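You operate a simulated robot arm through the tools that you are given. There is no shell and no other tool.

You are at the controls of a simulated two-armed robot. One attempt, no reset.

TASK
Clamp the oblong and the large square plate down on the clamp plate.
Fine: slide them, the oblong one under the clamp on the purple base, the large square one under the cream; leave the small plate, the screw clamp and the other lever clamps.
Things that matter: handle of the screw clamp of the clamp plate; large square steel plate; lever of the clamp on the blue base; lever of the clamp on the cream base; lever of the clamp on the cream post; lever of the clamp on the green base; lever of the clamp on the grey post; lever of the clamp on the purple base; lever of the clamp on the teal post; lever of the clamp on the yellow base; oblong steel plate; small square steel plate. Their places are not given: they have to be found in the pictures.

Only the result counts: the job must be done as asked and must still hold three seconds after the hand-in. Knocking over, shifting, dropping, spilling or breaking anything else fails it.

THE ROBOT
Two 7-joint arms with fingered hands on one trunk that stands fixed in place. Base frame: the origin is at the foot of the trunk, x ahead of it, y to its left, z up. Readings come in mm, degrees, newtons and seconds.
The left shoulder is at [146, 173, 989], the right one opposite. With the tool pointing down near the work surface each hand reaches from about 100 to 860 mm from the base axis, measured 20 degrees to its own side. Payload 3.5 kg a hand.
Tool frame (each hand has its own): the origin (TCP) lies between the finger pads and is the grasp point; the fingertips stand 30 mm ahead of it; z points along the fingers, y is the line along which they close. The gripper opens to 104 mm. The gripper's body begins 35 mm behind the TCP. The gripper is a hand of 3 fingers: y runs from the thumb to the fingers, the wrist lies at [-15, -104, -178] in the tool frame, and closing takes about 1.5 s.
Orientation is that of the tool frame in the base frame, as [roll, pitch, yaw] about the fixed x, y, z axes, in that order (R = Rz(yaw) Ry(pitch) Rx(roll)). With the fingers straight down and the wrist toward the robot, the tool's x, y and z point along [0, 1, 0], [1, 0, 0] and [0, 0, -1] of the base frame.

THE INTERFACE
- The arms move only by the tool step_arm. It takes "left_commands", "right_commands" or both (then of equal length, played together; a hand with none holds still); each is a list of rows, each an object of numbers (a shift or turn left out is 0, a gripper value left out holds the last): "hand": the opening, from 0 (shut) to 1 (fully open); "dx", "dy", "dz": the shift along the tool's x, y, z in mm; "ax", "ay", "az": the turn, a rotation vector about the tool's x, y, z in degrees. In form: [{"hand": .., "dx": .., "dy": .., "dz": .., "ax": .., "ay": .., "az": ..}, ...]. A call has 1 to 20 rows; each row shifts and turns the commanded pose from where the row before left it, along the tool's axes as they then stand. A row lasts 0.2 s, in which the tool goes at most 50 mm and 8.6 degrees; a call with a longer step from one row to the next is refused whole, and so is a gripper value outside its range. A pose out of reach is approached as far as the arm can. The call stops where the force on the tool passes 90 N (or 10 N more than at its start, if that is more) or the arm is blocked; 0.2 s more then pass. The fingers move at their own pace (about 72 mm/s each) and stop on an object; they squeeze with about 24 N. The grip force told is the motor's: it shows also when the fingers shut on nothing. Time passes only in rows, and 0.2 s behind the last, so rows that do not move let the fingers close. The reply holds the time, the measured pose of the TCP, the force on the tool along the base axes, the opening and the grip force, in the units named above and with some noise, with the torque about the TCP (base axes, N m) and any sound that the robot's microphone picked up.
- Cameras (640 x 400 px; columns grow to the right, rows downward): "scene" is now at [251, 48.1, 1202.3]; the picture's right is [0.52, -0.85, 0.00], its down [-0.12, -0.08, -0.99] and it looks along [0.84, 0.51, -0.14] (base axes); focal length 214 px, centre (320, 200). "left" rides on the left gripper at [-64, -94, -117] in its tool frame; the picture's right is [-0.72, -0.33, 0.61], its down [0.64, -0.65, 0.40] and it looks along [0.27, 0.68, 0.68] (tool axes); focal length 238 px, centre (320, 200). "right" rides on the right gripper at [64, -94, -117] in its tool frame; the picture's right is [-0.72, 0.33, -0.61], its down [-0.64, -0.65, 0.40] and it looks along [-0.27, 0.68, 0.68] (tool axes); focal length 238 px, centre (320, 200).
- camera(camera): a new picture of that camera. The clock stands still meanwhile.
- lift_body(by): slides the trunk up (or, below 0, down) by that many mm; the arms and the scene camera ride with it, the base frame stays. It gives what a move gives, with no picture.
- grasp_type(shape, hand): the hand has 3 fingers and takes this shape, open, in about a second: jaw (thumb against the fingers, like two jaws); tri (thumb and two fingers); tip (a fingertip pinch); poke (one finger out to press); point (the index stretched); flat (the hand flat); cup (the hand cupped); fist (a fist). The gripper value then closes the fingers along that shape, each until it touches; the sizes above hold for jaw. It gives what a move gives, with no picture.
- turn_head(pan, tilt): turns the head with the scene camera to pan (to the left, within 86 degrees either way) and tilt (down, from -29 to 69), counted from straight ahead of the robot. It gives what a move gives.
- pixel_to_xyz(camera, pixels): for up to 12 pixels [column, row] of the newest picture of that camera ("zoom" is the newest enlarged one), the place [x, y, z] in the base frame of the surface seen there, good to about 2 mm. The clock stands still meanwhile.
- enlarge(camera, box): a new picture of the part [left, top, right, bottom] of that camera's present view, enlarged. The clock stands still meanwhile.
- sign_off(): hands the job in; it is judged then, once.

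Open the grippers and draw the arms clear of the work before you hand the job in, unless the task says otherwise.

The tools are called by a JSON object that holds its "fn" and its "kwargs". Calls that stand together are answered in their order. step_arm: Moves the arms, as the interface text tells. Its arguments: {"type":"object","properties":{"left_commands":{"type":"array","items":{"type":"object","properties":{"hand":{"type":"number"},"dx":{"type":"number"},"dy":{"type":"number"},"dz":{"type":"number"},"ax":{"type":"number"},"ay":{"type":"number"},"az":{"type":"number"}}}},"right_commands":{"type":"array","items":{"type":"object","properties":{"hand":{"type":"number"},"dx":{"type":"number"},"dy":{"type":"number"},"dz":{"type":"number"},"ax":{"type":"number"},"ay":{"type":"number"},"az":{"type":"number"}}}}},"required":[]} The other tools are called the same way: lift_body (by) slides the trunk up or down; grasp_type (shape, hand) gives the hand a shape; turn_head (pan, tilt) turns the head that bears the scene camera; camera (camera) takes a picture; pixel_to_xyz (camera, pixels) gives the place of the surface under pixels of a picture; enlarge (camera, box) takes an enlarged picture of a part of a camera's view; sign_off () hands the job in.

At the start:

```text
t: 0.0
left_position: [346.3, 450.8, 1181.2]
left_tool_rot: [-180.0, 0.0, 89.9]
left_wrist_force: [-0.1, 0.9, -0.6]
left_torque: [-0.02, 0.02, -0.02]
left_finger_gap: 103.7
left_grip_force: 0.1
left_shape: jaw
right_position: [409.4, 19.9, 1220.3]
right_tool_rot: [180.0, 0.0, 89.9]
right_wrist_force: [0.2, 0.1, -0.6]
right_torque: [0.01, -0.01, 0.04]
right_finger_gap: 103.7
right_grip_force: 0.0
right_shape: jaw
trunk travel left (down, up): [-90.0, 664.0]
head pan, tilt: [31.4, 8.3]
```

scene: 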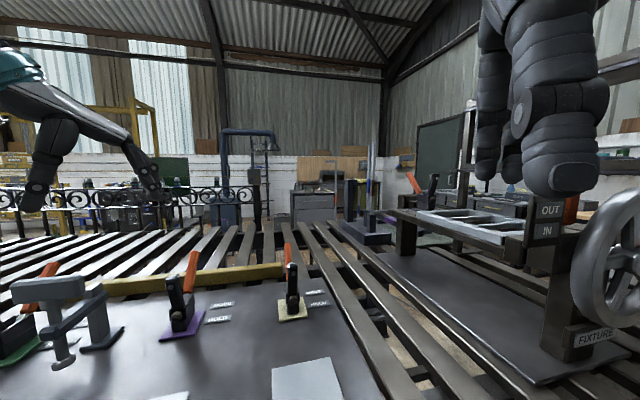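
right: 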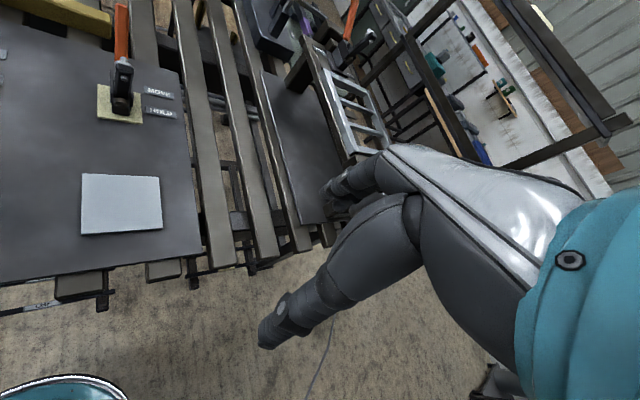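
left: 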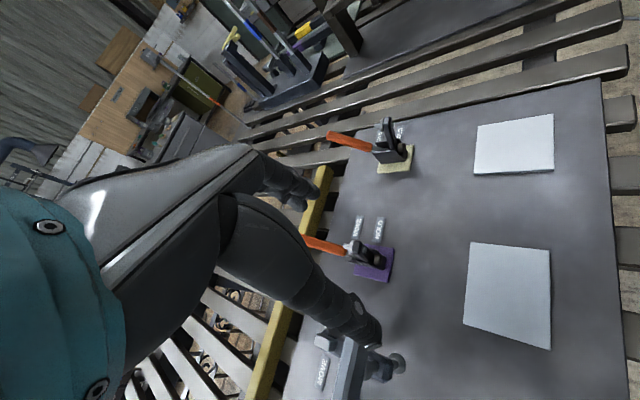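

The first pictures show a clamp plate with purple-base and cream-base lever clamps and two plates near the robot. I tilt the head down to view the whole clamp plate.

{"fn": "turn_head", "kwargs": {"pan": 25, "tilt": 50}}

{"fn": "camera", "kwargs": {"camera": "scene"}}

```text
t: 1.1
left_position: [346.2, 450.1, 1180.6]
left_tool_rot: [179.9, 0.0, 89.9]
left_wrist_force: [0.9, 0.2, -0.1]
left_torque: [0.0, 0.03, 0.0]
left_finger_gap: 103.6
left_grip_force: 0.2
left_shape: jaw
right_position: [409.4, 19.3, 1220.2]
right_tool_rot: [-180.0, -0.1, 90.0]
right_wrist_force: [-0.6, 0.0, -0.2]
right_torque: [-0.04, -0.02, 0.01]
right_finger_gap: 103.6
right_grip_force: 0.0
right_shape: jaw
trunk travel left (down, up): [-90.0, 664.0]
head pan, tilt: [25.0, 50.0]
```

```text
taken
```

scene: 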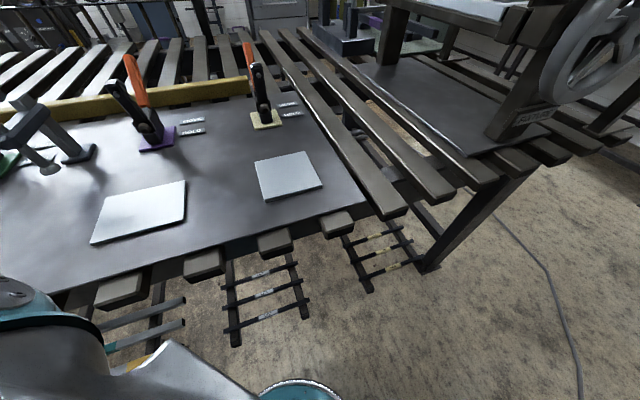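

The two plates sit at about (140,212) and (288,176), with the purple clamp at (150,125) and the cream one at (262,100). I pan left to see the rest of the clamp plate.

{"fn": "turn_head", "kwargs": {"pan": 50, "tilt": 40}}

{"fn": "camera", "kwargs": {"camera": "scene"}}

{"fn": "camera", "kwargs": {"camera": "left"}}

```text
t: 2.0
left_position: [345.7, 450.1, 1181.0]
left_tool_rot: [-180.0, 0.0, 89.8]
left_wrist_force: [-0.4, -0.4, -0.1]
left_torque: [0.01, -0.02, -0.03]
left_finger_gap: 103.4
left_grip_force: 0.1
left_shape: jaw
right_position: [410.9, 19.4, 1221.7]
right_tool_rot: [179.9, 0.0, 90.1]
right_wrist_force: [-0.4, 0.1, -0.6]
right_torque: [0.0, -0.01, -0.01]
right_finger_gap: 103.6
right_grip_force: 0.2
right_shape: jaw
trunk travel left (down, up): [-90.0, 664.0]
head pan, tilt: [50.0, 40.0]
```

```text
taken
```

scene: 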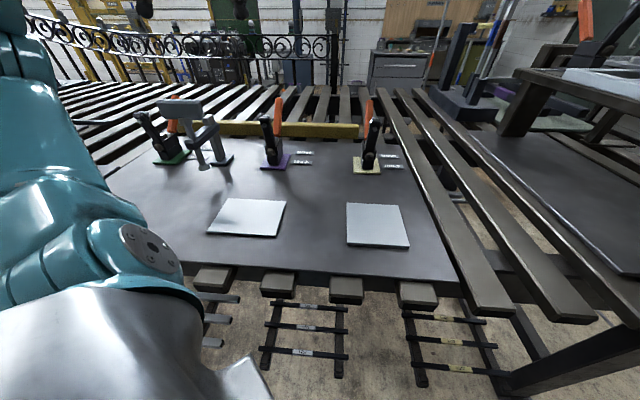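

```text
taken
```

left: 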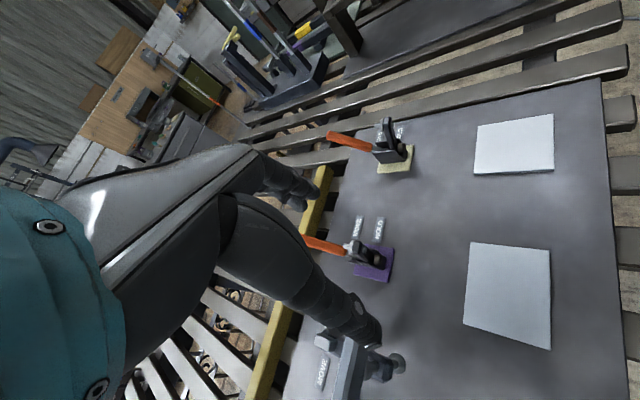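

The head camera now shows the green, purple and cream clamps and the screw clamp. I measure the plates' corners and clamp features.

{"fn": "enlarge", "kwargs": {"camera": "scene", "box": [140, 80, 300, 180]}}

{"fn": "enlarge", "kwargs": {"camera": "scene", "box": [230, 80, 430, 205]}}

{"fn": "pixel_to_xyz", "kwargs": {"camera": "scene", "pixels": [[226, 199], [285, 202], [275, 236], [208, 232], [347, 204], [396, 206], [409, 246], [348, 242], [246, 215], [376, 224]]}}

```text
4.00 times, centred on (220, 130) of scene
```

zoom: 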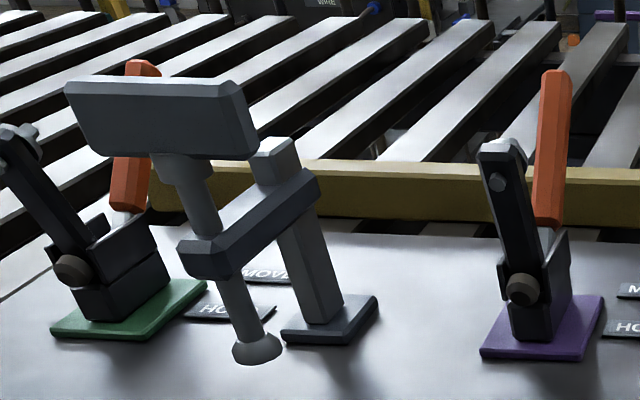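

```text
3.20 times, centred on (330, 142) of scene
```

zoom: 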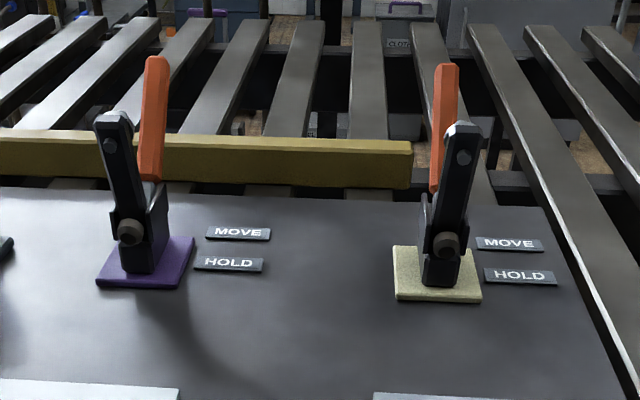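

```text
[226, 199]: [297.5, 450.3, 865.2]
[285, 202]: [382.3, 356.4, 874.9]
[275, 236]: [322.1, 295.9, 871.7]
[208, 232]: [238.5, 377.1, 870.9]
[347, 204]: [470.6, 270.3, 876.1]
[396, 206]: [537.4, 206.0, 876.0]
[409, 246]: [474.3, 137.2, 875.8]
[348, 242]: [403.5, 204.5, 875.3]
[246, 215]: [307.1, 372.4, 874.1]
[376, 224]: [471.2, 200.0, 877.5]
```

The left-hand plate measures about 117×85 mm (oblong) and the other about 95×95 mm. I measure the clamp parts in the zoomed picture.

{"fn": "pixel_to_xyz", "kwargs": {"camera": "zoom", "pixels": [[155, 65], [150, 165], [112, 130], [128, 230], [105, 283], [190, 245], [135, 262], [238, 233], [228, 263], [150, 350], [145, 285], [178, 284]]}}

{"fn": "pixel_to_xyz", "kwargs": {"camera": "zoom", "pixels": [[445, 75], [436, 180], [462, 135], [446, 243], [400, 293], [478, 297], [440, 275], [510, 244], [518, 275], [398, 250], [475, 250], [442, 330]]}}

```text
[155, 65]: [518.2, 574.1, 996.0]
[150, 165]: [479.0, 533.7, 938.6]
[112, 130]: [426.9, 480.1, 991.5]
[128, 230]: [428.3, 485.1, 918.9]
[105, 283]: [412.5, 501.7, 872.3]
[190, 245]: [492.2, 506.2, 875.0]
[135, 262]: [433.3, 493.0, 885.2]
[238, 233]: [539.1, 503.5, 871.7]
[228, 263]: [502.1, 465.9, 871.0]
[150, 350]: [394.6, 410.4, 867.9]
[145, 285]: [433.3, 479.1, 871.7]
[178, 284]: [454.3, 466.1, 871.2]
```

```text
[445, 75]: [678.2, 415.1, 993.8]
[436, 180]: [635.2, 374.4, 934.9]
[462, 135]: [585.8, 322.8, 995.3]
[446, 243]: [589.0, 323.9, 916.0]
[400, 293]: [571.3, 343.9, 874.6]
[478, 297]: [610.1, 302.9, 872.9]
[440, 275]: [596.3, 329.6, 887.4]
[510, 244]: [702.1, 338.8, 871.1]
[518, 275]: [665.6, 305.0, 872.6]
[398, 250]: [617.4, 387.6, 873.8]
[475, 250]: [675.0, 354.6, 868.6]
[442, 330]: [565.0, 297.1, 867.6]
```

Both clamps stand in the open position (levers leaning away, arms upright), centred on t-lines of both plates. I move the left arm up and back out of the view to look for the small plate and the green clamp.

{"fn": "enlarge", "kwargs": {"camera": "left", "box": [280, 100, 480, 300]}}

{"fn": "step_arm", "kwargs": {"left_commands": [{"dx": 0, "dy": -40, "dz": -20}, {"dx": 0, "dy": -40, "dz": -20}, {"dx": 0, "dy": -40, "dz": -20}, {"dx": 0, "dy": -20, "dz": -20}]}}

{"fn": "camera", "kwargs": {"camera": "scene"}}

```text
2.00 times, centred on (380, 200) of left
```

zoom: 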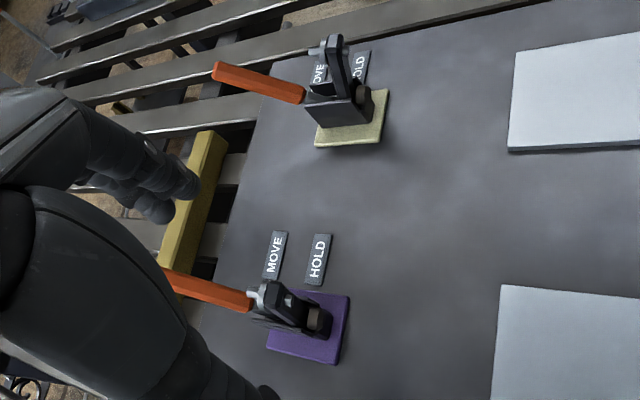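

```text
t: 3.0
left_position: [204.9, 451.3, 1262.8]
left_tool_rot: [179.9, -0.1, 89.9]
left_wrist_force: [0.2, 0.0, 1.3]
left_torque: [0.01, -0.02, 0.0]
left_finger_gap: 103.6
left_grip_force: 0.1
left_shape: jaw
right_position: [408.6, 19.3, 1221.2]
right_tool_rot: [-179.9, -0.1, 90.0]
right_wrist_force: [0.5, -0.2, 0.4]
right_torque: [0.0, -0.01, 0.02]
right_finger_gap: 103.8
right_grip_force: 0.0
right_shape: jaw
trunk travel left (down, up): [-90.0, 664.0]
head pan, tilt: [50.0, 40.0]
```

```text
taken
```

scene: 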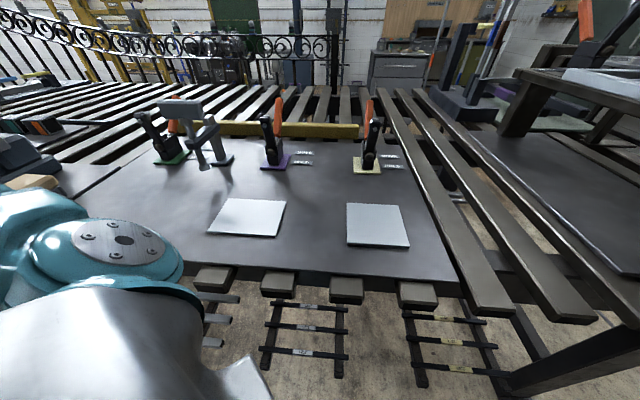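

The small plate is still not visible; I check the left wrist camera from this place.

{"fn": "camera", "kwargs": {"camera": "left"}}

{"fn": "turn_head", "kwargs": {"pan": 80, "tilt": 40}}

{"fn": "camera", "kwargs": {"camera": "scene"}}

```text
taken
```

left: 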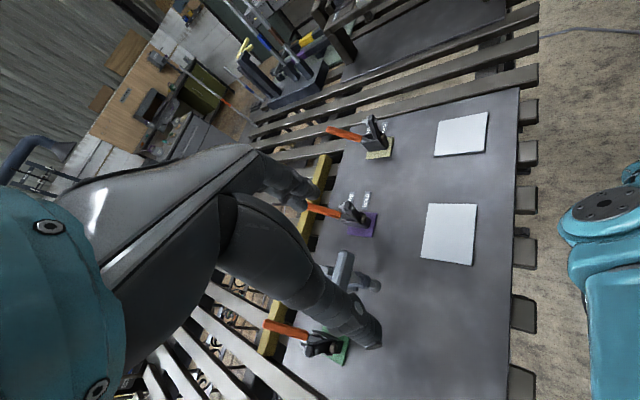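

```text
t: 3.9
left_position: [206.7, 450.3, 1261.8]
left_tool_rot: [179.9, 0.0, 89.9]
left_wrist_force: [0.2, -0.3, 0.6]
left_torque: [-0.01, -0.04, -0.02]
left_finger_gap: 103.2
left_grip_force: 0.0
left_shape: jaw
right_position: [409.6, 19.2, 1221.9]
right_tool_rot: [180.0, 0.0, 89.9]
right_wrist_force: [0.0, -0.9, 0.4]
right_torque: [0.01, 0.0, 0.0]
right_finger_gap: 103.9
right_grip_force: 0.1
right_shape: jaw
trunk travel left (down, up): [-90.0, 664.0]
head pan, tilt: [80.0, 40.0]
```

```text
taken
```

scene: 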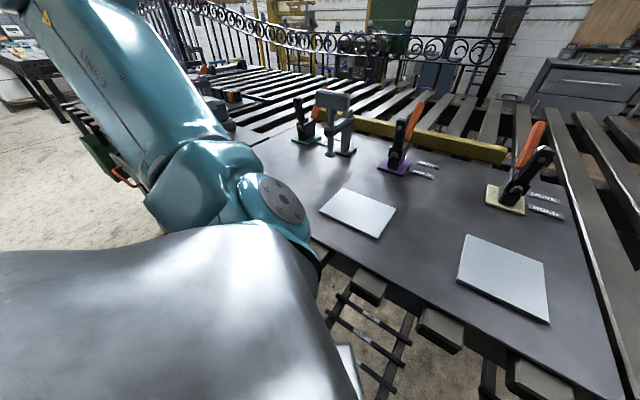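

The small plate is not in view yet; I yaw the left hand by 45° (to face along the clamp plate's axis) and look again.

{"fn": "step_arm", "kwargs": {"left_commands": [{"az": -7.5}, {"az": -7.5}, {"az": -7.5}, {"az": -7.5}, {"az": -7.5}, {"az": -7.5}]}}

{"fn": "camera", "kwargs": {"camera": "left"}}

{"fn": "camera", "kwargs": {"camera": "scene"}}

```text
t: 5.3
left_position: [215.5, 457.1, 1248.7]
left_tool_rot: [180.0, 0.1, 135.0]
left_wrist_force: [-0.4, 0.3, -0.8]
left_torque: [0.02, -0.01, 0.0]
left_finger_gap: 103.5
left_grip_force: 0.0
left_shape: jaw
left hand out of reach, approached as far as the arm can: row 5, 6
right_position: [409.0, 19.6, 1220.5]
right_tool_rot: [-179.9, 0.0, 90.1]
right_wrist_force: [-0.4, -0.5, 0.6]
right_torque: [0.03, 0.02, 0.0]
right_finger_gap: 103.6
right_grip_force: 0.0
right_shape: jaw
trunk travel left (down, up): [-90.0, 664.0]
head pan, tilt: [80.0, 40.0]
```

```text
taken
```

left: 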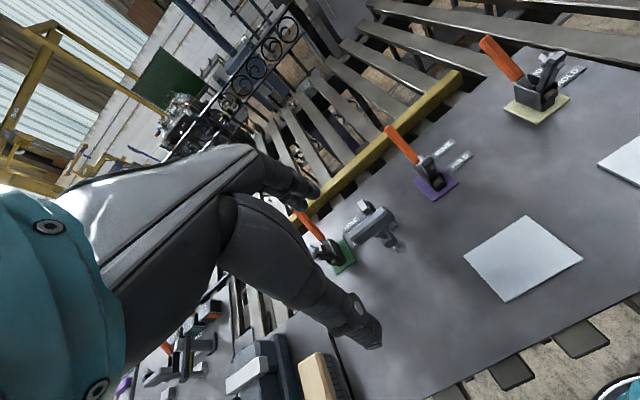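

```text
taken
```

scene: 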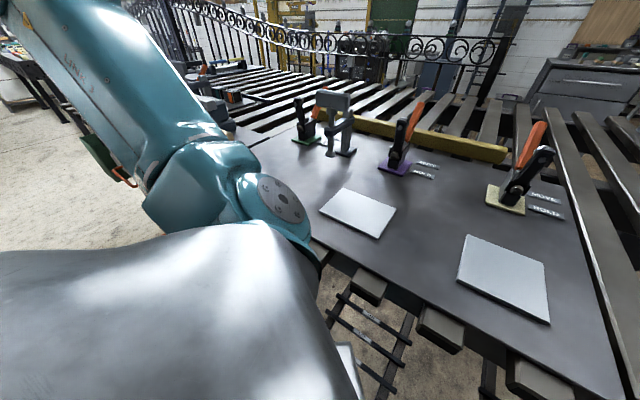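

The clamp plate's left part is partly hidden by the hand. I turn the head right to look at the other fixtures for the small plate and the other clamps.

{"fn": "turn_head", "kwargs": {"pan": 10, "tilt": 25}}

{"fn": "camera", "kwargs": {"camera": "scene"}}

{"fn": "turn_head", "kwargs": {"pan": -35, "tilt": 30}}

{"fn": "camera", "kwargs": {"camera": "scene"}}

```text
t: 6.7
left_position: [216.4, 456.2, 1248.8]
left_tool_rot: [180.0, 0.1, 134.6]
left_wrist_force: [-0.8, 0.1, 0.0]
left_torque: [-0.02, -0.02, -0.01]
left_finger_gap: 103.7
left_grip_force: 0.0
left_shape: jaw
right_position: [408.9, 19.9, 1221.7]
right_tool_rot: [180.0, 0.1, 89.9]
right_wrist_force: [0.1, 0.7, -0.7]
right_torque: [-0.02, 0.0, 0.05]
right_finger_gap: 103.5
right_grip_force: 0.0
right_shape: jaw
trunk travel left (down, up): [-90.0, 664.0]
head pan, tilt: [10.0, 25.0]
```

```text
taken
```

scene: 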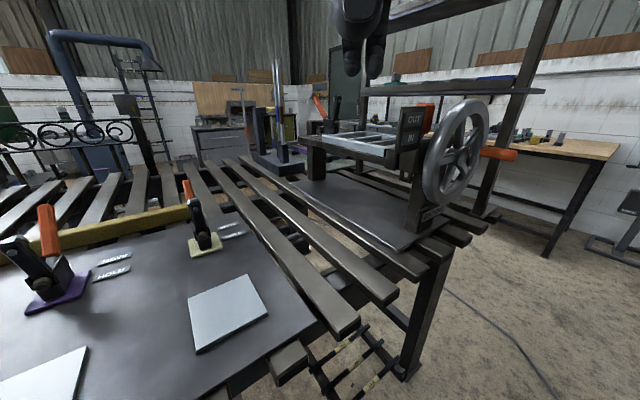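

```text
t: 7.8
left_position: [216.2, 456.9, 1248.2]
left_tool_rot: [179.9, 0.2, 134.9]
left_wrist_force: [-0.3, 0.3, -0.6]
left_torque: [0.02, -0.02, 0.01]
left_finger_gap: 103.7
left_grip_force: 0.1
left_shape: jaw
right_position: [408.8, 18.4, 1221.0]
right_tool_rot: [180.0, 0.0, 90.0]
right_wrist_force: [-0.8, -0.4, -0.9]
right_torque: [0.01, -0.01, -0.03]
right_finger_gap: 103.2
right_grip_force: 0.1
right_shape: jaw
trunk travel left (down, up): [-90.0, 664.0]
head pan, tilt: [-35.0, 30.0]
```

```text
taken
```

scene: 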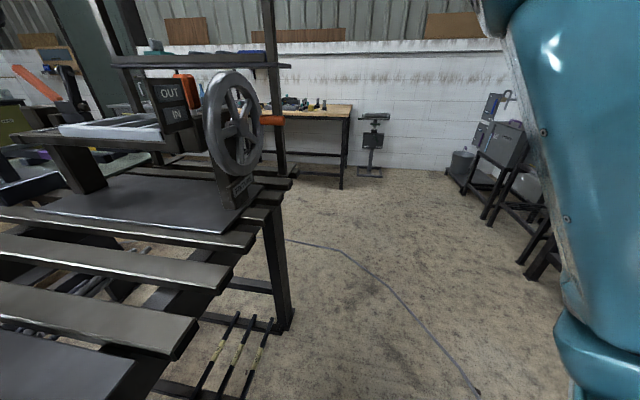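

The small plate isn't to the right either. I move the left hand rightward over the two plates (high up) to uncover the left part of the clamp plate.

{"fn": "step_arm", "kwargs": {"left_commands": [{"dx": -42, "dy": -5, "dz": 5}, {"dx": -42, "dy": -5, "dz": 5}, {"dx": -42, "dy": -5, "dz": 5}, {"dx": -42, "dy": -5, "dz": 5}, {"dx": -42, "dy": -5, "dz": 5}, {"dx": -42, "dy": -5, "dz": 5}]}}

{"fn": "turn_head", "kwargs": {"pan": 75, "tilt": 50}}

{"fn": "camera", "kwargs": {"camera": "scene"}}

{"fn": "camera", "kwargs": {"camera": "left"}}

```text
t: 9.2
left_position: [375.6, 256.0, 1217.7]
left_tool_rot: [-179.9, 0.1, 134.9]
left_wrist_force: [0.3, -0.3, -0.2]
left_torque: [-0.01, 0.04, 0.01]
left_finger_gap: 103.9
left_grip_force: 0.0
left_shape: jaw
right_position: [408.9, 19.5, 1220.1]
right_tool_rot: [-179.8, 0.0, 90.0]
right_wrist_force: [0.1, -0.3, -0.6]
right_torque: [0.0, 0.02, -0.02]
right_finger_gap: 103.6
right_grip_force: 0.2
right_shape: jaw
trunk travel left (down, up): [-90.0, 664.0]
head pan, tilt: [-35.0, 30.0]
```

```text
t: 11.1
left_position: [373.8, 255.2, 1217.6]
left_tool_rot: [180.0, 0.1, 134.8]
left_wrist_force: [-0.1, -0.7, 0.4]
left_torque: [0.01, -0.01, -0.01]
left_finger_gap: 103.4
left_grip_force: 0.0
left_shape: jaw
right_position: [409.4, 19.8, 1220.5]
right_tool_rot: [-180.0, 0.1, 90.0]
right_wrist_force: [0.6, -0.3, -0.6]
right_torque: [0.0, 0.02, 0.0]
right_finger_gap: 103.7
right_grip_force: 0.1
right_shape: jaw
trunk travel left (down, up): [-90.0, 664.0]
head pan, tilt: [75.0, 50.0]
```

```text
taken
```

scene: 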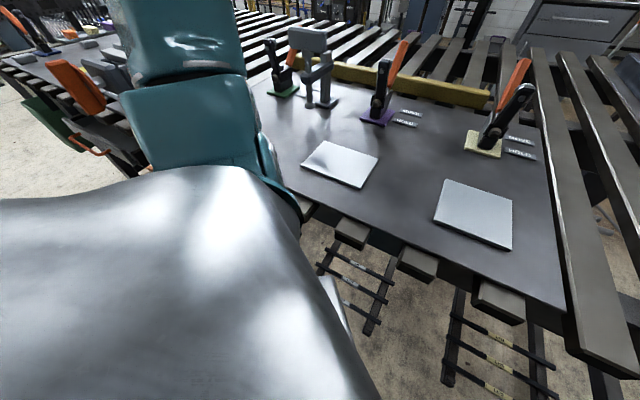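

```text
taken
```

left: 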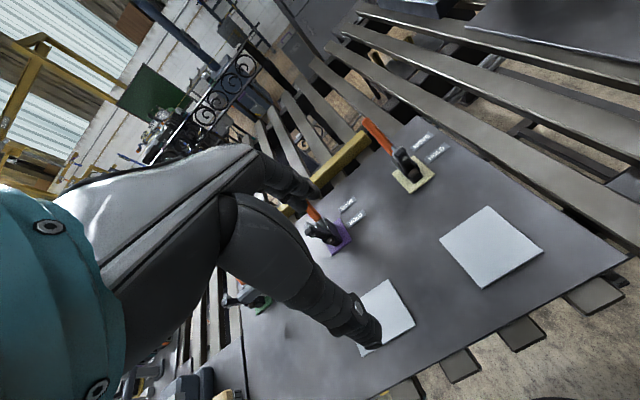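

No third plate on the visible parts of the clamp plate. There is something with orange levers further left (60,80); I look there.

{"fn": "turn_head", "kwargs": {"pan": 86, "tilt": 20}}

{"fn": "camera", "kwargs": {"camera": "scene"}}

{"fn": "enlarge", "kwargs": {"camera": "scene", "box": [0, 100, 240, 250]}}

{"fn": "enlarge", "kwargs": {"camera": "left", "box": [150, 250, 400, 400]}}

```text
t: 12.1
left_position: [373.7, 256.3, 1218.3]
left_tool_rot: [-179.9, 0.1, 135.0]
left_wrist_force: [0.3, 0.0, 0.0]
left_torque: [0.0, -0.01, 0.0]
left_finger_gap: 103.6
left_grip_force: 0.1
left_shape: jaw
right_position: [410.3, 19.8, 1221.3]
right_tool_rot: [180.0, -0.1, 90.0]
right_wrist_force: [-0.3, -0.3, 0.4]
right_torque: [0.03, 0.04, -0.02]
right_finger_gap: 103.5
right_grip_force: 0.0
right_shape: jaw
trunk travel left (down, up): [-90.0, 664.0]
head pan, tilt: [85.9, 20.0]
```

```text
taken
```

scene: 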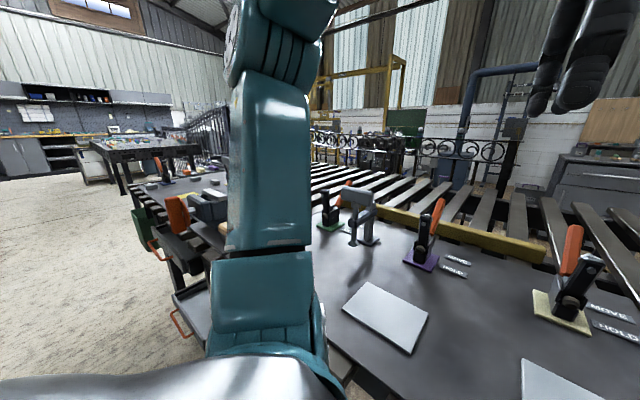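

```text
2.67 times, centred on (120, 175) of scene
```

zoom: 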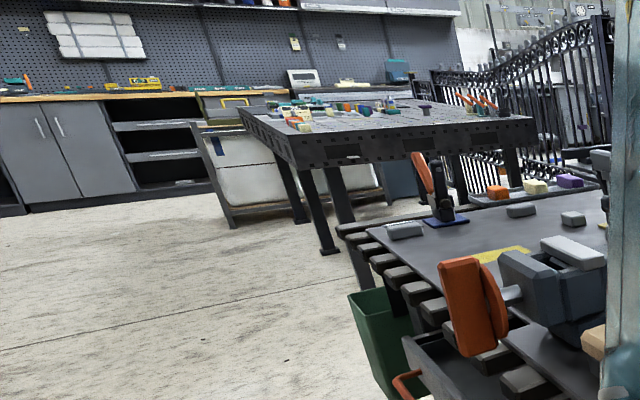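

```text
2.56 times, centred on (275, 325) of left
```

zoom: 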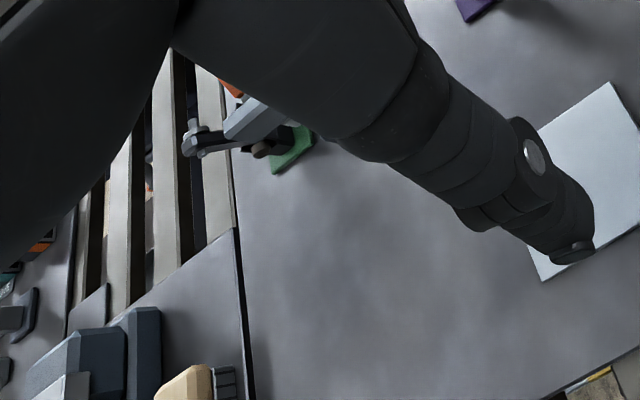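

The clamp plate's left part is empty in the left picture, so the small plate must be elsewhere. I look at the fixtures on the right and enlarge.

{"fn": "turn_head", "kwargs": {"pan": 15, "tilt": 12}}

{"fn": "enlarge", "kwargs": {"camera": "scene", "box": [240, 120, 560, 320]}}

{"fn": "enlarge", "kwargs": {"camera": "right", "box": [230, 0, 470, 150]}}

```text
t: 13.5
left_position: [373.5, 255.1, 1217.7]
left_tool_rot: [-180.0, 0.1, 134.8]
left_wrist_force: [-0.4, 0.1, 0.6]
left_torque: [0.02, 0.02, -0.02]
left_finger_gap: 103.8
left_grip_force: 0.0
left_shape: jaw
right_position: [410.1, 19.7, 1220.3]
right_tool_rot: [179.9, 0.0, 90.0]
right_wrist_force: [0.2, 0.2, 0.1]
right_torque: [0.02, 0.01, -0.03]
right_finger_gap: 103.7
right_grip_force: 0.1
right_shape: jaw
trunk travel left (down, up): [-90.0, 664.0]
head pan, tilt: [15.0, 12.0]
```

```text
2.00 times, centred on (400, 220) of scene
```

zoom: 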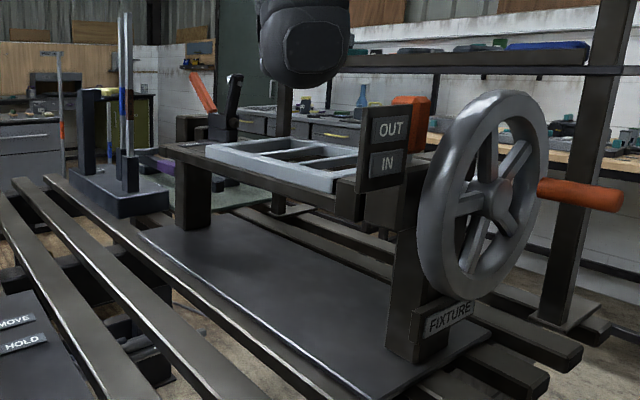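

```text
2.67 times, centred on (350, 75) of right
```

zoom: 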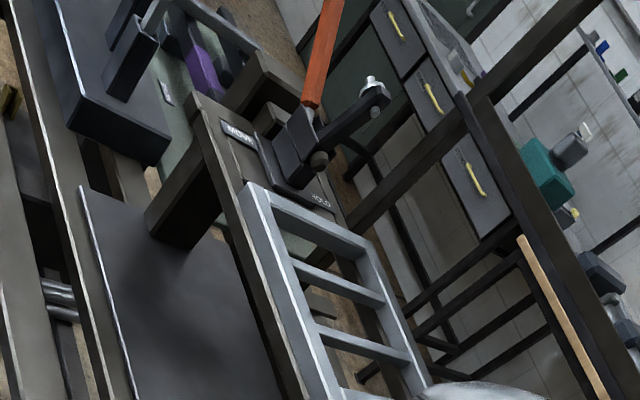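

A lever clamp on a post is visible on the right fixture, with no plate there. I raise the trunk by 200 mm for a better overview and look for the third plate.

{"fn": "lift_body", "kwargs": {"by": 200}}

{"fn": "turn_head", "kwargs": {"pan": 60, "tilt": 45}}

{"fn": "camera", "kwargs": {"camera": "scene"}}

{"fn": "camera", "kwargs": {"camera": "left"}}

{"fn": "camera", "kwargs": {"camera": "right"}}

```text
t: 15.7
left_position: [336.0, 258.0, 1436.3]
left_tool_rot: [177.4, 2.7, 134.7]
left_wrist_force: [-0.6, 1.6, -1.1]
left_torque: [0.0, 0.03, -0.02]
left_finger_gap: 103.7
left_grip_force: 0.1
left_shape: jaw
right_position: [409.3, 18.7, 1420.7]
right_tool_rot: [-179.8, 0.1, 90.0]
right_wrist_force: [-0.9, -0.1, -0.1]
right_torque: [-0.01, 0.01, 0.0]
right_finger_gap: 103.5
right_grip_force: 0.1
right_shape: jaw
trunk travel left (down, up): [-290.0, 464.0]
head pan, tilt: [15.0, 12.0]
```

```text
t: 16.8
left_position: [335.4, 258.4, 1436.5]
left_tool_rot: [177.3, 2.8, 134.9]
left_wrist_force: [0.1, -0.9, -0.3]
left_torque: [-0.02, -0.04, -0.04]
left_finger_gap: 103.7
left_grip_force: 0.1
left_shape: jaw
right_position: [409.7, 19.1, 1420.4]
right_tool_rot: [-180.0, 0.0, 90.0]
right_wrist_force: [0.1, -0.6, 0.0]
right_torque: [0.01, -0.01, -0.01]
right_finger_gap: 103.4
right_grip_force: 0.1
right_shape: jaw
trunk travel left (down, up): [-290.0, 464.0]
head pan, tilt: [60.0, 45.0]
```

```text
taken
```

scene: 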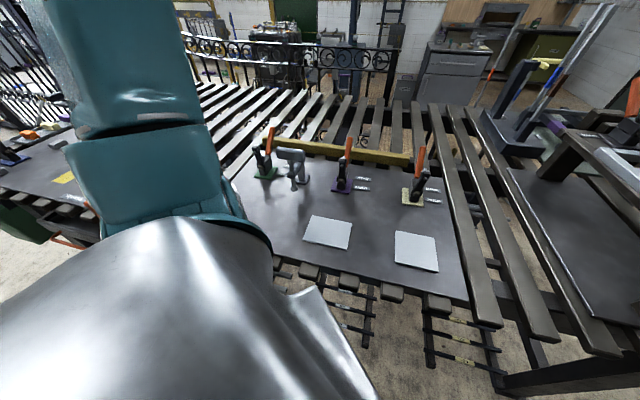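

```text
taken
```

left: 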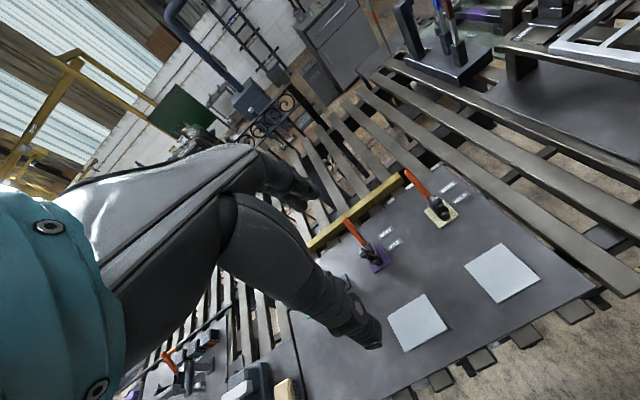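

```text
taken
```

right: 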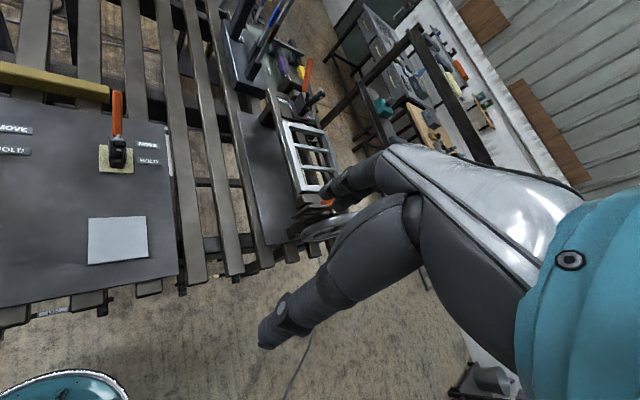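

Still just two plates on the clamp plate. I enlarge the left wrist's lower-left area and the table at the far left.

{"fn": "enlarge", "kwargs": {"camera": "left", "box": [120, 300, 320, 400]}}

{"fn": "turn_head", "kwargs": {"pan": 86, "tilt": 35}}

{"fn": "camera", "kwargs": {"camera": "scene"}}

{"fn": "enlarge", "kwargs": {"camera": "scene", "box": [60, 80, 260, 260]}}

```text
3.20 times, centred on (220, 350) of left
```

zoom: 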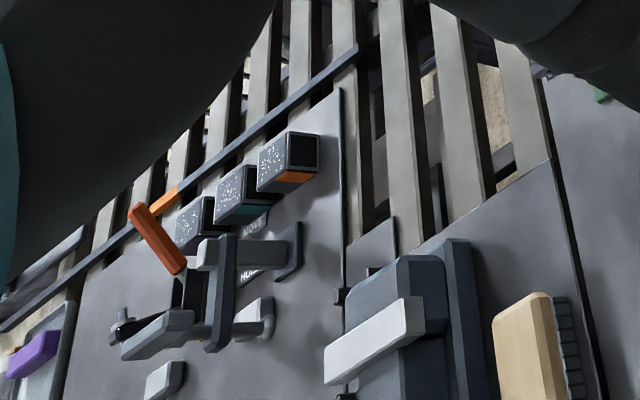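

```text
t: 17.7
left_position: [334.9, 255.7, 1437.0]
left_tool_rot: [177.4, 2.8, 134.9]
left_wrist_force: [-0.3, -0.3, -0.1]
left_torque: [-0.01, 0.03, -0.03]
left_finger_gap: 103.7
left_grip_force: 0.1
left_shape: jaw
right_position: [410.3, 19.7, 1421.6]
right_tool_rot: [-180.0, 0.0, 90.0]
right_wrist_force: [-0.7, 0.2, 0.3]
right_torque: [0.01, -0.02, 0.0]
right_finger_gap: 103.4
right_grip_force: 0.0
right_shape: jaw
trunk travel left (down, up): [-290.0, 464.0]
head pan, tilt: [85.9, 35.0]
```

```text
taken
```

scene: 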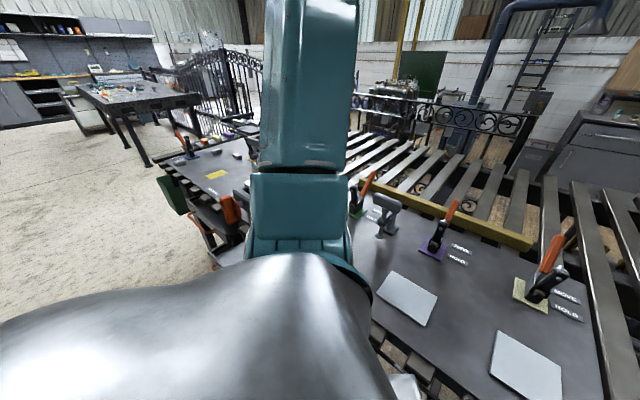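

```text
2.22 times, centred on (160, 170) of scene
```

zoom: 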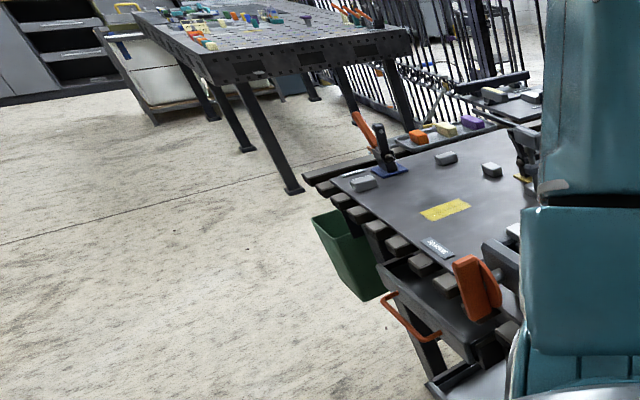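

The near-left corner of the clamp plate (beneath the original left-hand place) is the only region not yet seen. I lower the trunk back, and turn and tilt the left hand so its camera sees that corner.

{"fn": "lift_body", "kwargs": {"by": -100}}

{"fn": "step_arm", "kwargs": {"left_commands": [{"az": -7, "ax": 4}, {"az": -7, "ax": 4}, {"az": -7, "ax": 4}, {"az": -7, "ax": 4}]}}

{"fn": "camera", "kwargs": {"camera": "left"}}

```text
t: 19.0
left_position: [335.5, 256.9, 1336.9]
left_tool_rot: [177.3, 2.8, 134.8]
left_wrist_force: [-0.2, 0.6, 1.2]
left_torque: [-0.02, -0.01, -0.01]
left_finger_gap: 103.9
left_grip_force: 0.0
left_shape: jaw
right_position: [408.3, 21.3, 1321.7]
right_tool_rot: [180.0, 0.0, 90.0]
right_wrist_force: [0.5, 0.5, -0.3]
right_torque: [-0.04, 0.0, 0.01]
right_finger_gap: 103.6
right_grip_force: 0.1
right_shape: jaw
trunk travel left (down, up): [-190.0, 564.0]
head pan, tilt: [85.9, 35.0]
```

```text
t: 20.0
left_position: [336.6, 291.4, 1268.9]
left_tool_rot: [-165.6, 0.0, 162.6]
left_wrist_force: [-0.7, -0.5, 0.0]
left_torque: [-0.02, 0.01, 0.0]
left_finger_gap: 104.0
left_grip_force: 0.1
left_shape: jaw
left hand out of reach, approached as far as the arm can: row 1, 2, 3, 4
right_position: [410.0, 20.9, 1320.7]
right_tool_rot: [180.0, -0.1, 90.1]
right_wrist_force: [0.0, 0.3, -0.3]
right_torque: [0.03, 0.0, 0.0]
right_finger_gap: 103.5
right_grip_force: 0.1
right_shape: jaw
trunk travel left (down, up): [-190.0, 564.0]
head pan, tilt: [85.9, 35.0]
```

```text
taken
```

left: 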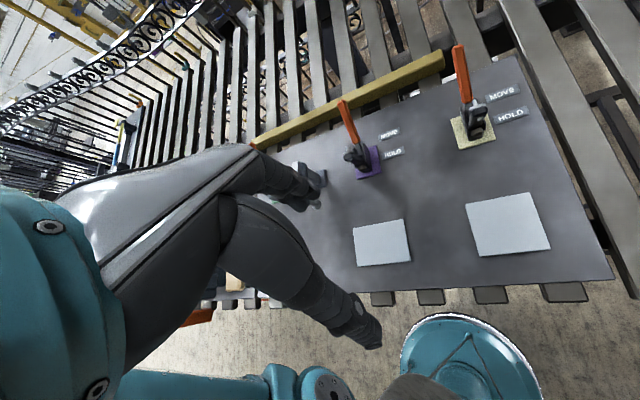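

The hand still hides the near-left part. I shift the left hand further left so that area falls in the unblocked right half of the picture.

{"fn": "step_arm", "kwargs": {"left_commands": [{"dx": 30, "dy": 30}, {"dx": 30, "dy": 30}, {"dx": 30, "dy": 30}, {"dx": 20, "dy": 30}, {"dx": 20, "dy": 30}, {"dx": 20, "dy": 30}]}}

{"fn": "camera", "kwargs": {"camera": "left"}}

```text
t: 21.4
left_position: [246.4, 502.2, 1225.2]
left_tool_rot: [-165.6, -0.2, 162.4]
left_wrist_force: [-0.2, 0.4, 0.6]
left_torque: [-0.03, -0.02, 0.0]
left_finger_gap: 103.6
left_grip_force: 0.0
left_shape: jaw
right_position: [408.9, 19.4, 1321.6]
right_tool_rot: [179.9, 0.0, 90.0]
right_wrist_force: [0.6, -0.1, -0.7]
right_torque: [-0.05, 0.02, 0.0]
right_finger_gap: 103.6
right_grip_force: 0.0
right_shape: jaw
trunk travel left (down, up): [-190.0, 564.0]
head pan, tilt: [85.9, 35.0]
```

```text
taken
```

left: 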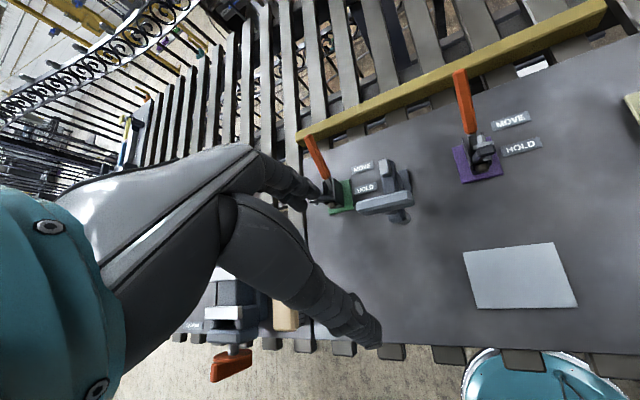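

Something pale lies near (530,68), beyond the clamp plate by the yellow beam. I enlarge it.

{"fn": "enlarge", "kwargs": {"camera": "left", "box": [440, 20, 640, 145]}}

{"fn": "pixel_to_xyz", "kwargs": {"camera": "left", "pixels": [[530, 68], [464, 255], [554, 243], [577, 306], [477, 307], [520, 275], [398, 216], [384, 172]]}}

```text
3.20 times, centred on (540, 82) of left
```

zoom: 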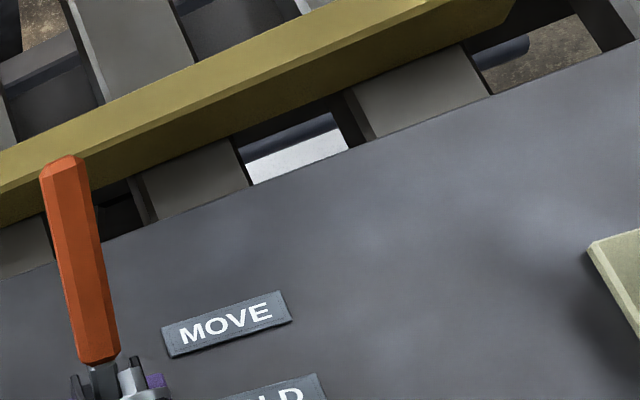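

```text
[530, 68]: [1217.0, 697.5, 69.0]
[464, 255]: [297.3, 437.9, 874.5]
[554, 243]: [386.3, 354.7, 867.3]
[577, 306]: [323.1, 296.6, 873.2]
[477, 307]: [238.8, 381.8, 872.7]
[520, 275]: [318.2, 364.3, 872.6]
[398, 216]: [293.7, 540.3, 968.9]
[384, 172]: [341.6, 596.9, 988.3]
```

That pale thing is on the floor (z 69), not a plate. I move the left hand further left to expose the last hidden corner.

{"fn": "step_arm", "kwargs": {"left_commands": [{"dx": 40, "dy": 20}, {"dx": 40, "dy": 20}, {"dx": 40, "dy": 20}]}}

{"fn": "camera", "kwargs": {"camera": "left"}}

```text
t: 22.2
left_position: [148.3, 595.7, 1210.2]
left_tool_rot: [-165.6, 0.0, 162.6]
left_wrist_force: [0.0, 0.7, -0.3]
left_torque: [-0.03, -0.03, -0.03]
left_finger_gap: 103.6
left_grip_force: 0.1
left_shape: jaw
right_position: [409.3, 20.6, 1320.8]
right_tool_rot: [180.0, 0.1, 89.9]
right_wrist_force: [-0.1, 0.7, -0.2]
right_torque: [-0.02, 0.01, 0.01]
right_finger_gap: 103.5
right_grip_force: 0.1
right_shape: jaw
trunk travel left (down, up): [-190.0, 564.0]
head pan, tilt: [85.9, 35.0]
```

```text
taken
```

left: 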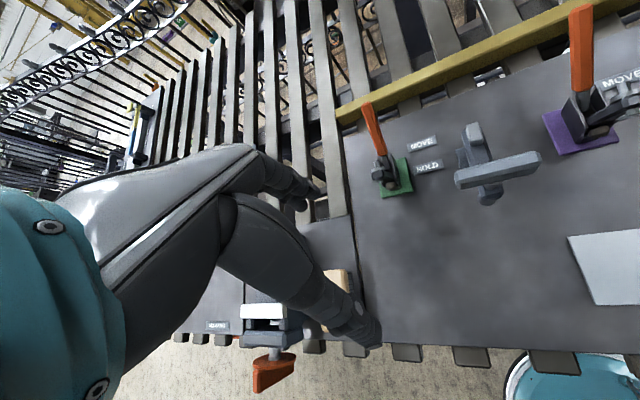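

The clamp plate is now fully seen: only two plates on it. There's a label at (216,326) on the neighbouring board; I enlarge that area.

{"fn": "enlarge", "kwargs": {"camera": "left", "box": [160, 240, 400, 390]}}

{"fn": "turn_head", "kwargs": {"pan": 86, "tilt": 30}}

{"fn": "camera", "kwargs": {"camera": "scene"}}

```text
2.67 times, centred on (280, 315) of left
```

zoom: 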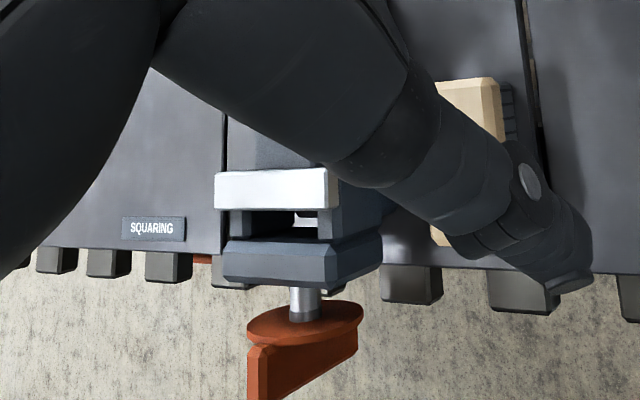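

```text
t: 22.9
left_position: [149.1, 594.1, 1210.6]
left_tool_rot: [-165.6, 0.0, 162.6]
left_wrist_force: [-0.4, 0.7, 0.1]
left_torque: [0.01, 0.04, 0.0]
left_finger_gap: 103.7
left_grip_force: 0.2
left_shape: jaw
right_position: [409.1, 20.1, 1320.2]
right_tool_rot: [-180.0, 0.0, 90.0]
right_wrist_force: [-1.0, -0.7, 0.2]
right_torque: [0.03, 0.0, 0.01]
right_finger_gap: 103.7
right_grip_force: 0.1
right_shape: jaw
trunk travel left (down, up): [-190.0, 564.0]
head pan, tilt: [85.9, 30.0]
```

```text
taken
```

scene: 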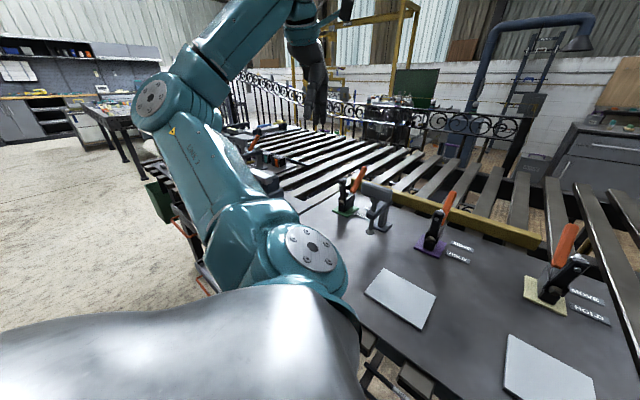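

I enlarge the green clamp and screw clamp area in the left camera to see whether a small plate sits there.

{"fn": "enlarge", "kwargs": {"camera": "left", "box": [340, 90, 560, 230]}}

{"fn": "enlarge", "kwargs": {"camera": "left", "box": [500, 0, 640, 160]}}

```text
2.86 times, centred on (450, 160) of left
```

zoom: 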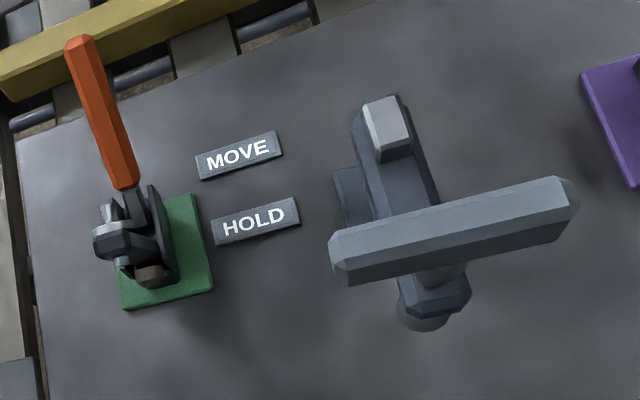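

```text
2.50 times, centred on (570, 80) of left
```

zoom: 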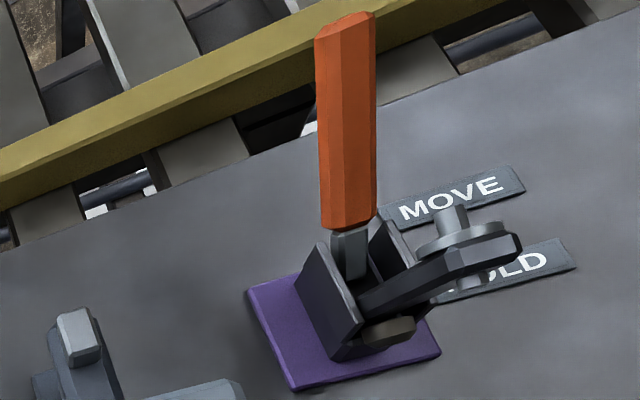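

No small plate there either. I scan the right-hand fixtures once more from the raised head with enlargements.

{"fn": "turn_head", "kwargs": {"pan": 20, "tilt": 20}}

{"fn": "enlarge", "kwargs": {"camera": "scene", "box": [200, 80, 440, 230]}}

{"fn": "enlarge", "kwargs": {"camera": "scene", "box": [380, 80, 620, 230]}}

{"fn": "camera", "kwargs": {"camera": "scene"}}

```text
t: 24.3
left_position: [149.7, 594.3, 1212.1]
left_tool_rot: [-165.6, -0.1, 162.3]
left_wrist_force: [0.4, -0.1, -0.6]
left_torque: [-0.01, 0.01, 0.01]
left_finger_gap: 103.8
left_grip_force: 0.0
left_shape: jaw
right_position: [408.9, 19.8, 1320.0]
right_tool_rot: [-179.9, 0.0, 90.0]
right_wrist_force: [0.6, 0.3, 0.7]
right_torque: [0.0, 0.01, 0.03]
right_finger_gap: 103.7
right_grip_force: 0.1
right_shape: jaw
trunk travel left (down, up): [-190.0, 564.0]
head pan, tilt: [20.0, 20.0]
```

```text
2.67 times, centred on (320, 155) of scene
```

zoom: 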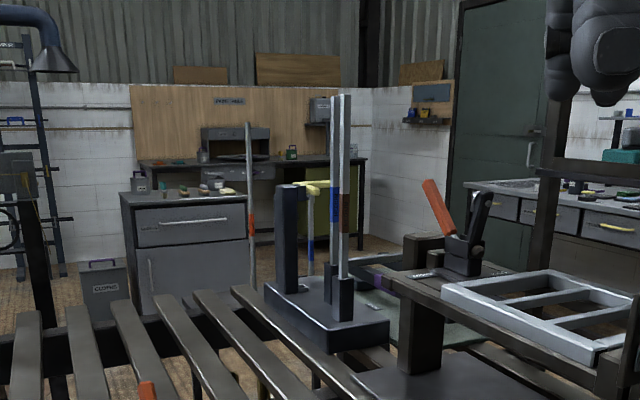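

```text
2.67 times, centred on (500, 155) of scene
```

zoom: 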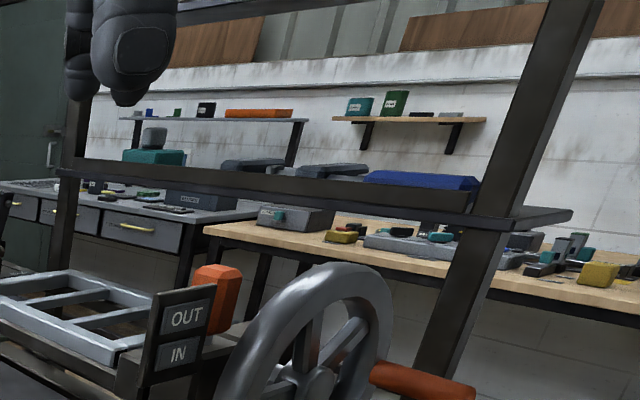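

```text
taken
```

scene: 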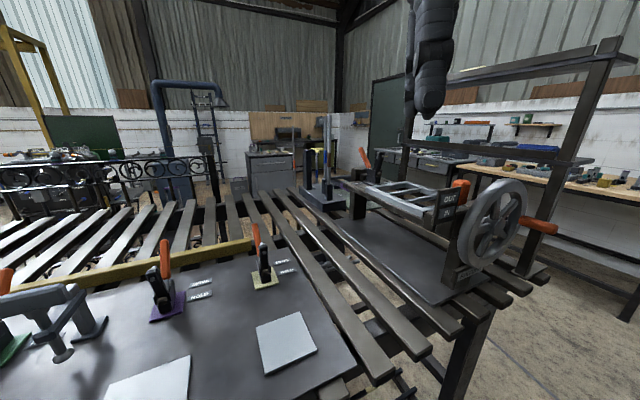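

The third plate doesn't appear in the work area; the 94 mm square on the clamp plate is the large one for this job. Now I look closely at both clamps' mechanisms.

{"fn": "enlarge", "kwargs": {"camera": "scene", "box": [140, 230, 220, 330]}}

{"fn": "enlarge", "kwargs": {"camera": "scene", "box": [235, 215, 305, 300]}}

{"fn": "enlarge", "kwargs": {"camera": "left", "box": [540, 60, 640, 160]}}

```text
4.00 times, centred on (180, 280) of scene
```

zoom: 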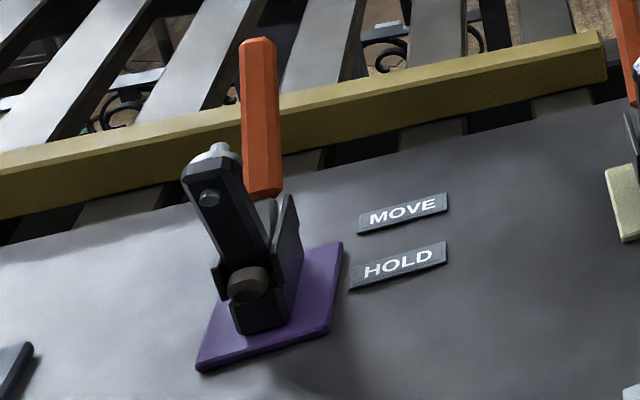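

```text
4.71 times, centred on (270, 258) of scene
```

zoom: 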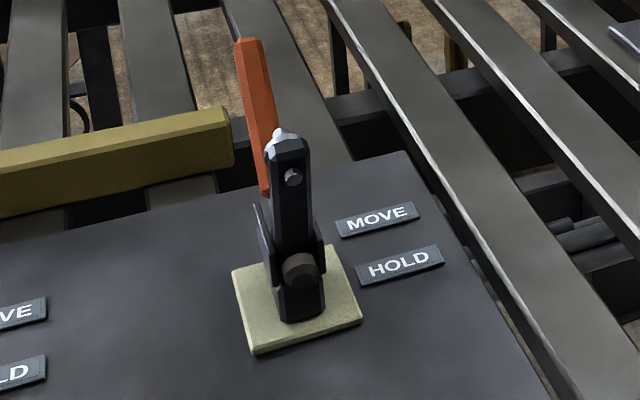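

```text
4.00 times, centred on (590, 110) of left
```

zoom: 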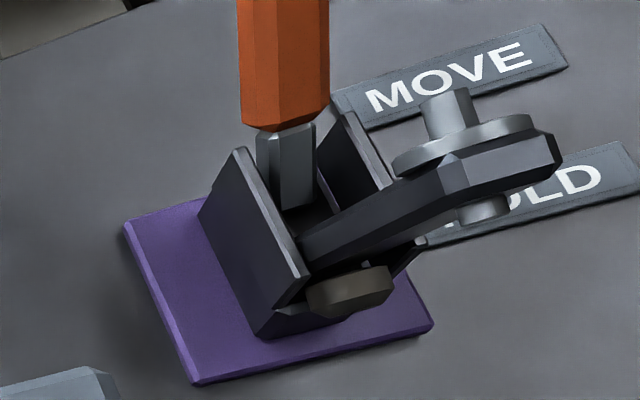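

The mechanism is clear: the lever (orange, leaning back) turns the black arm whose tip stub comes down about 50 mm in front of the base. I bring the left hand back upright at yaw 135° over the plates, before lowering the trunk.

{"fn": "step_arm", "kwargs": {"left_commands": [{"ax": -4, "az": 7, "dx": -30}, {"ax": -4, "az": 7, "dx": -30}, {"ax": -4, "az": 7, "dx": -30}, {"ax": -4, "az": 7, "dx": -30}, {"dx": -30, "dy": -10}, {"dx": -30, "dy": -10}]}}

{"fn": "camera", "kwargs": {"camera": "left"}}

```text
t: 25.7
left_position: [281.6, 480.9, 1217.7]
left_tool_rot: [177.4, 2.9, 134.6]
left_wrist_force: [0.5, -1.0, 0.4]
left_torque: [0.01, 0.01, -0.01]
left_finger_gap: 103.6
left_grip_force: 0.1
left_shape: jaw
right_position: [408.7, 19.0, 1321.0]
right_tool_rot: [-180.0, 0.0, 89.9]
right_wrist_force: [-0.8, 0.3, 0.3]
right_torque: [-0.01, 0.06, -0.01]
right_finger_gap: 103.7
right_grip_force: 0.1
right_shape: jaw
trunk travel left (down, up): [-190.0, 564.0]
head pan, tilt: [20.0, 20.0]
```

```text
taken
```

left: 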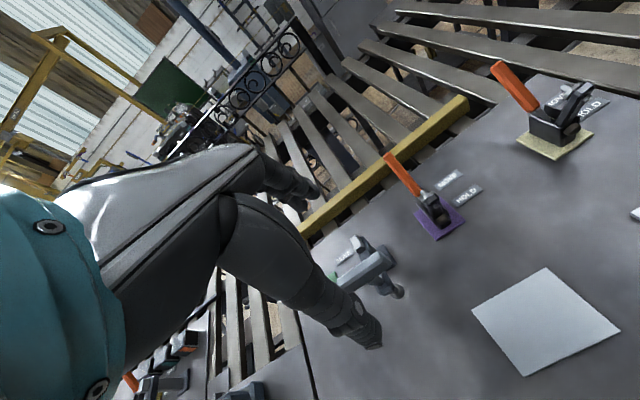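

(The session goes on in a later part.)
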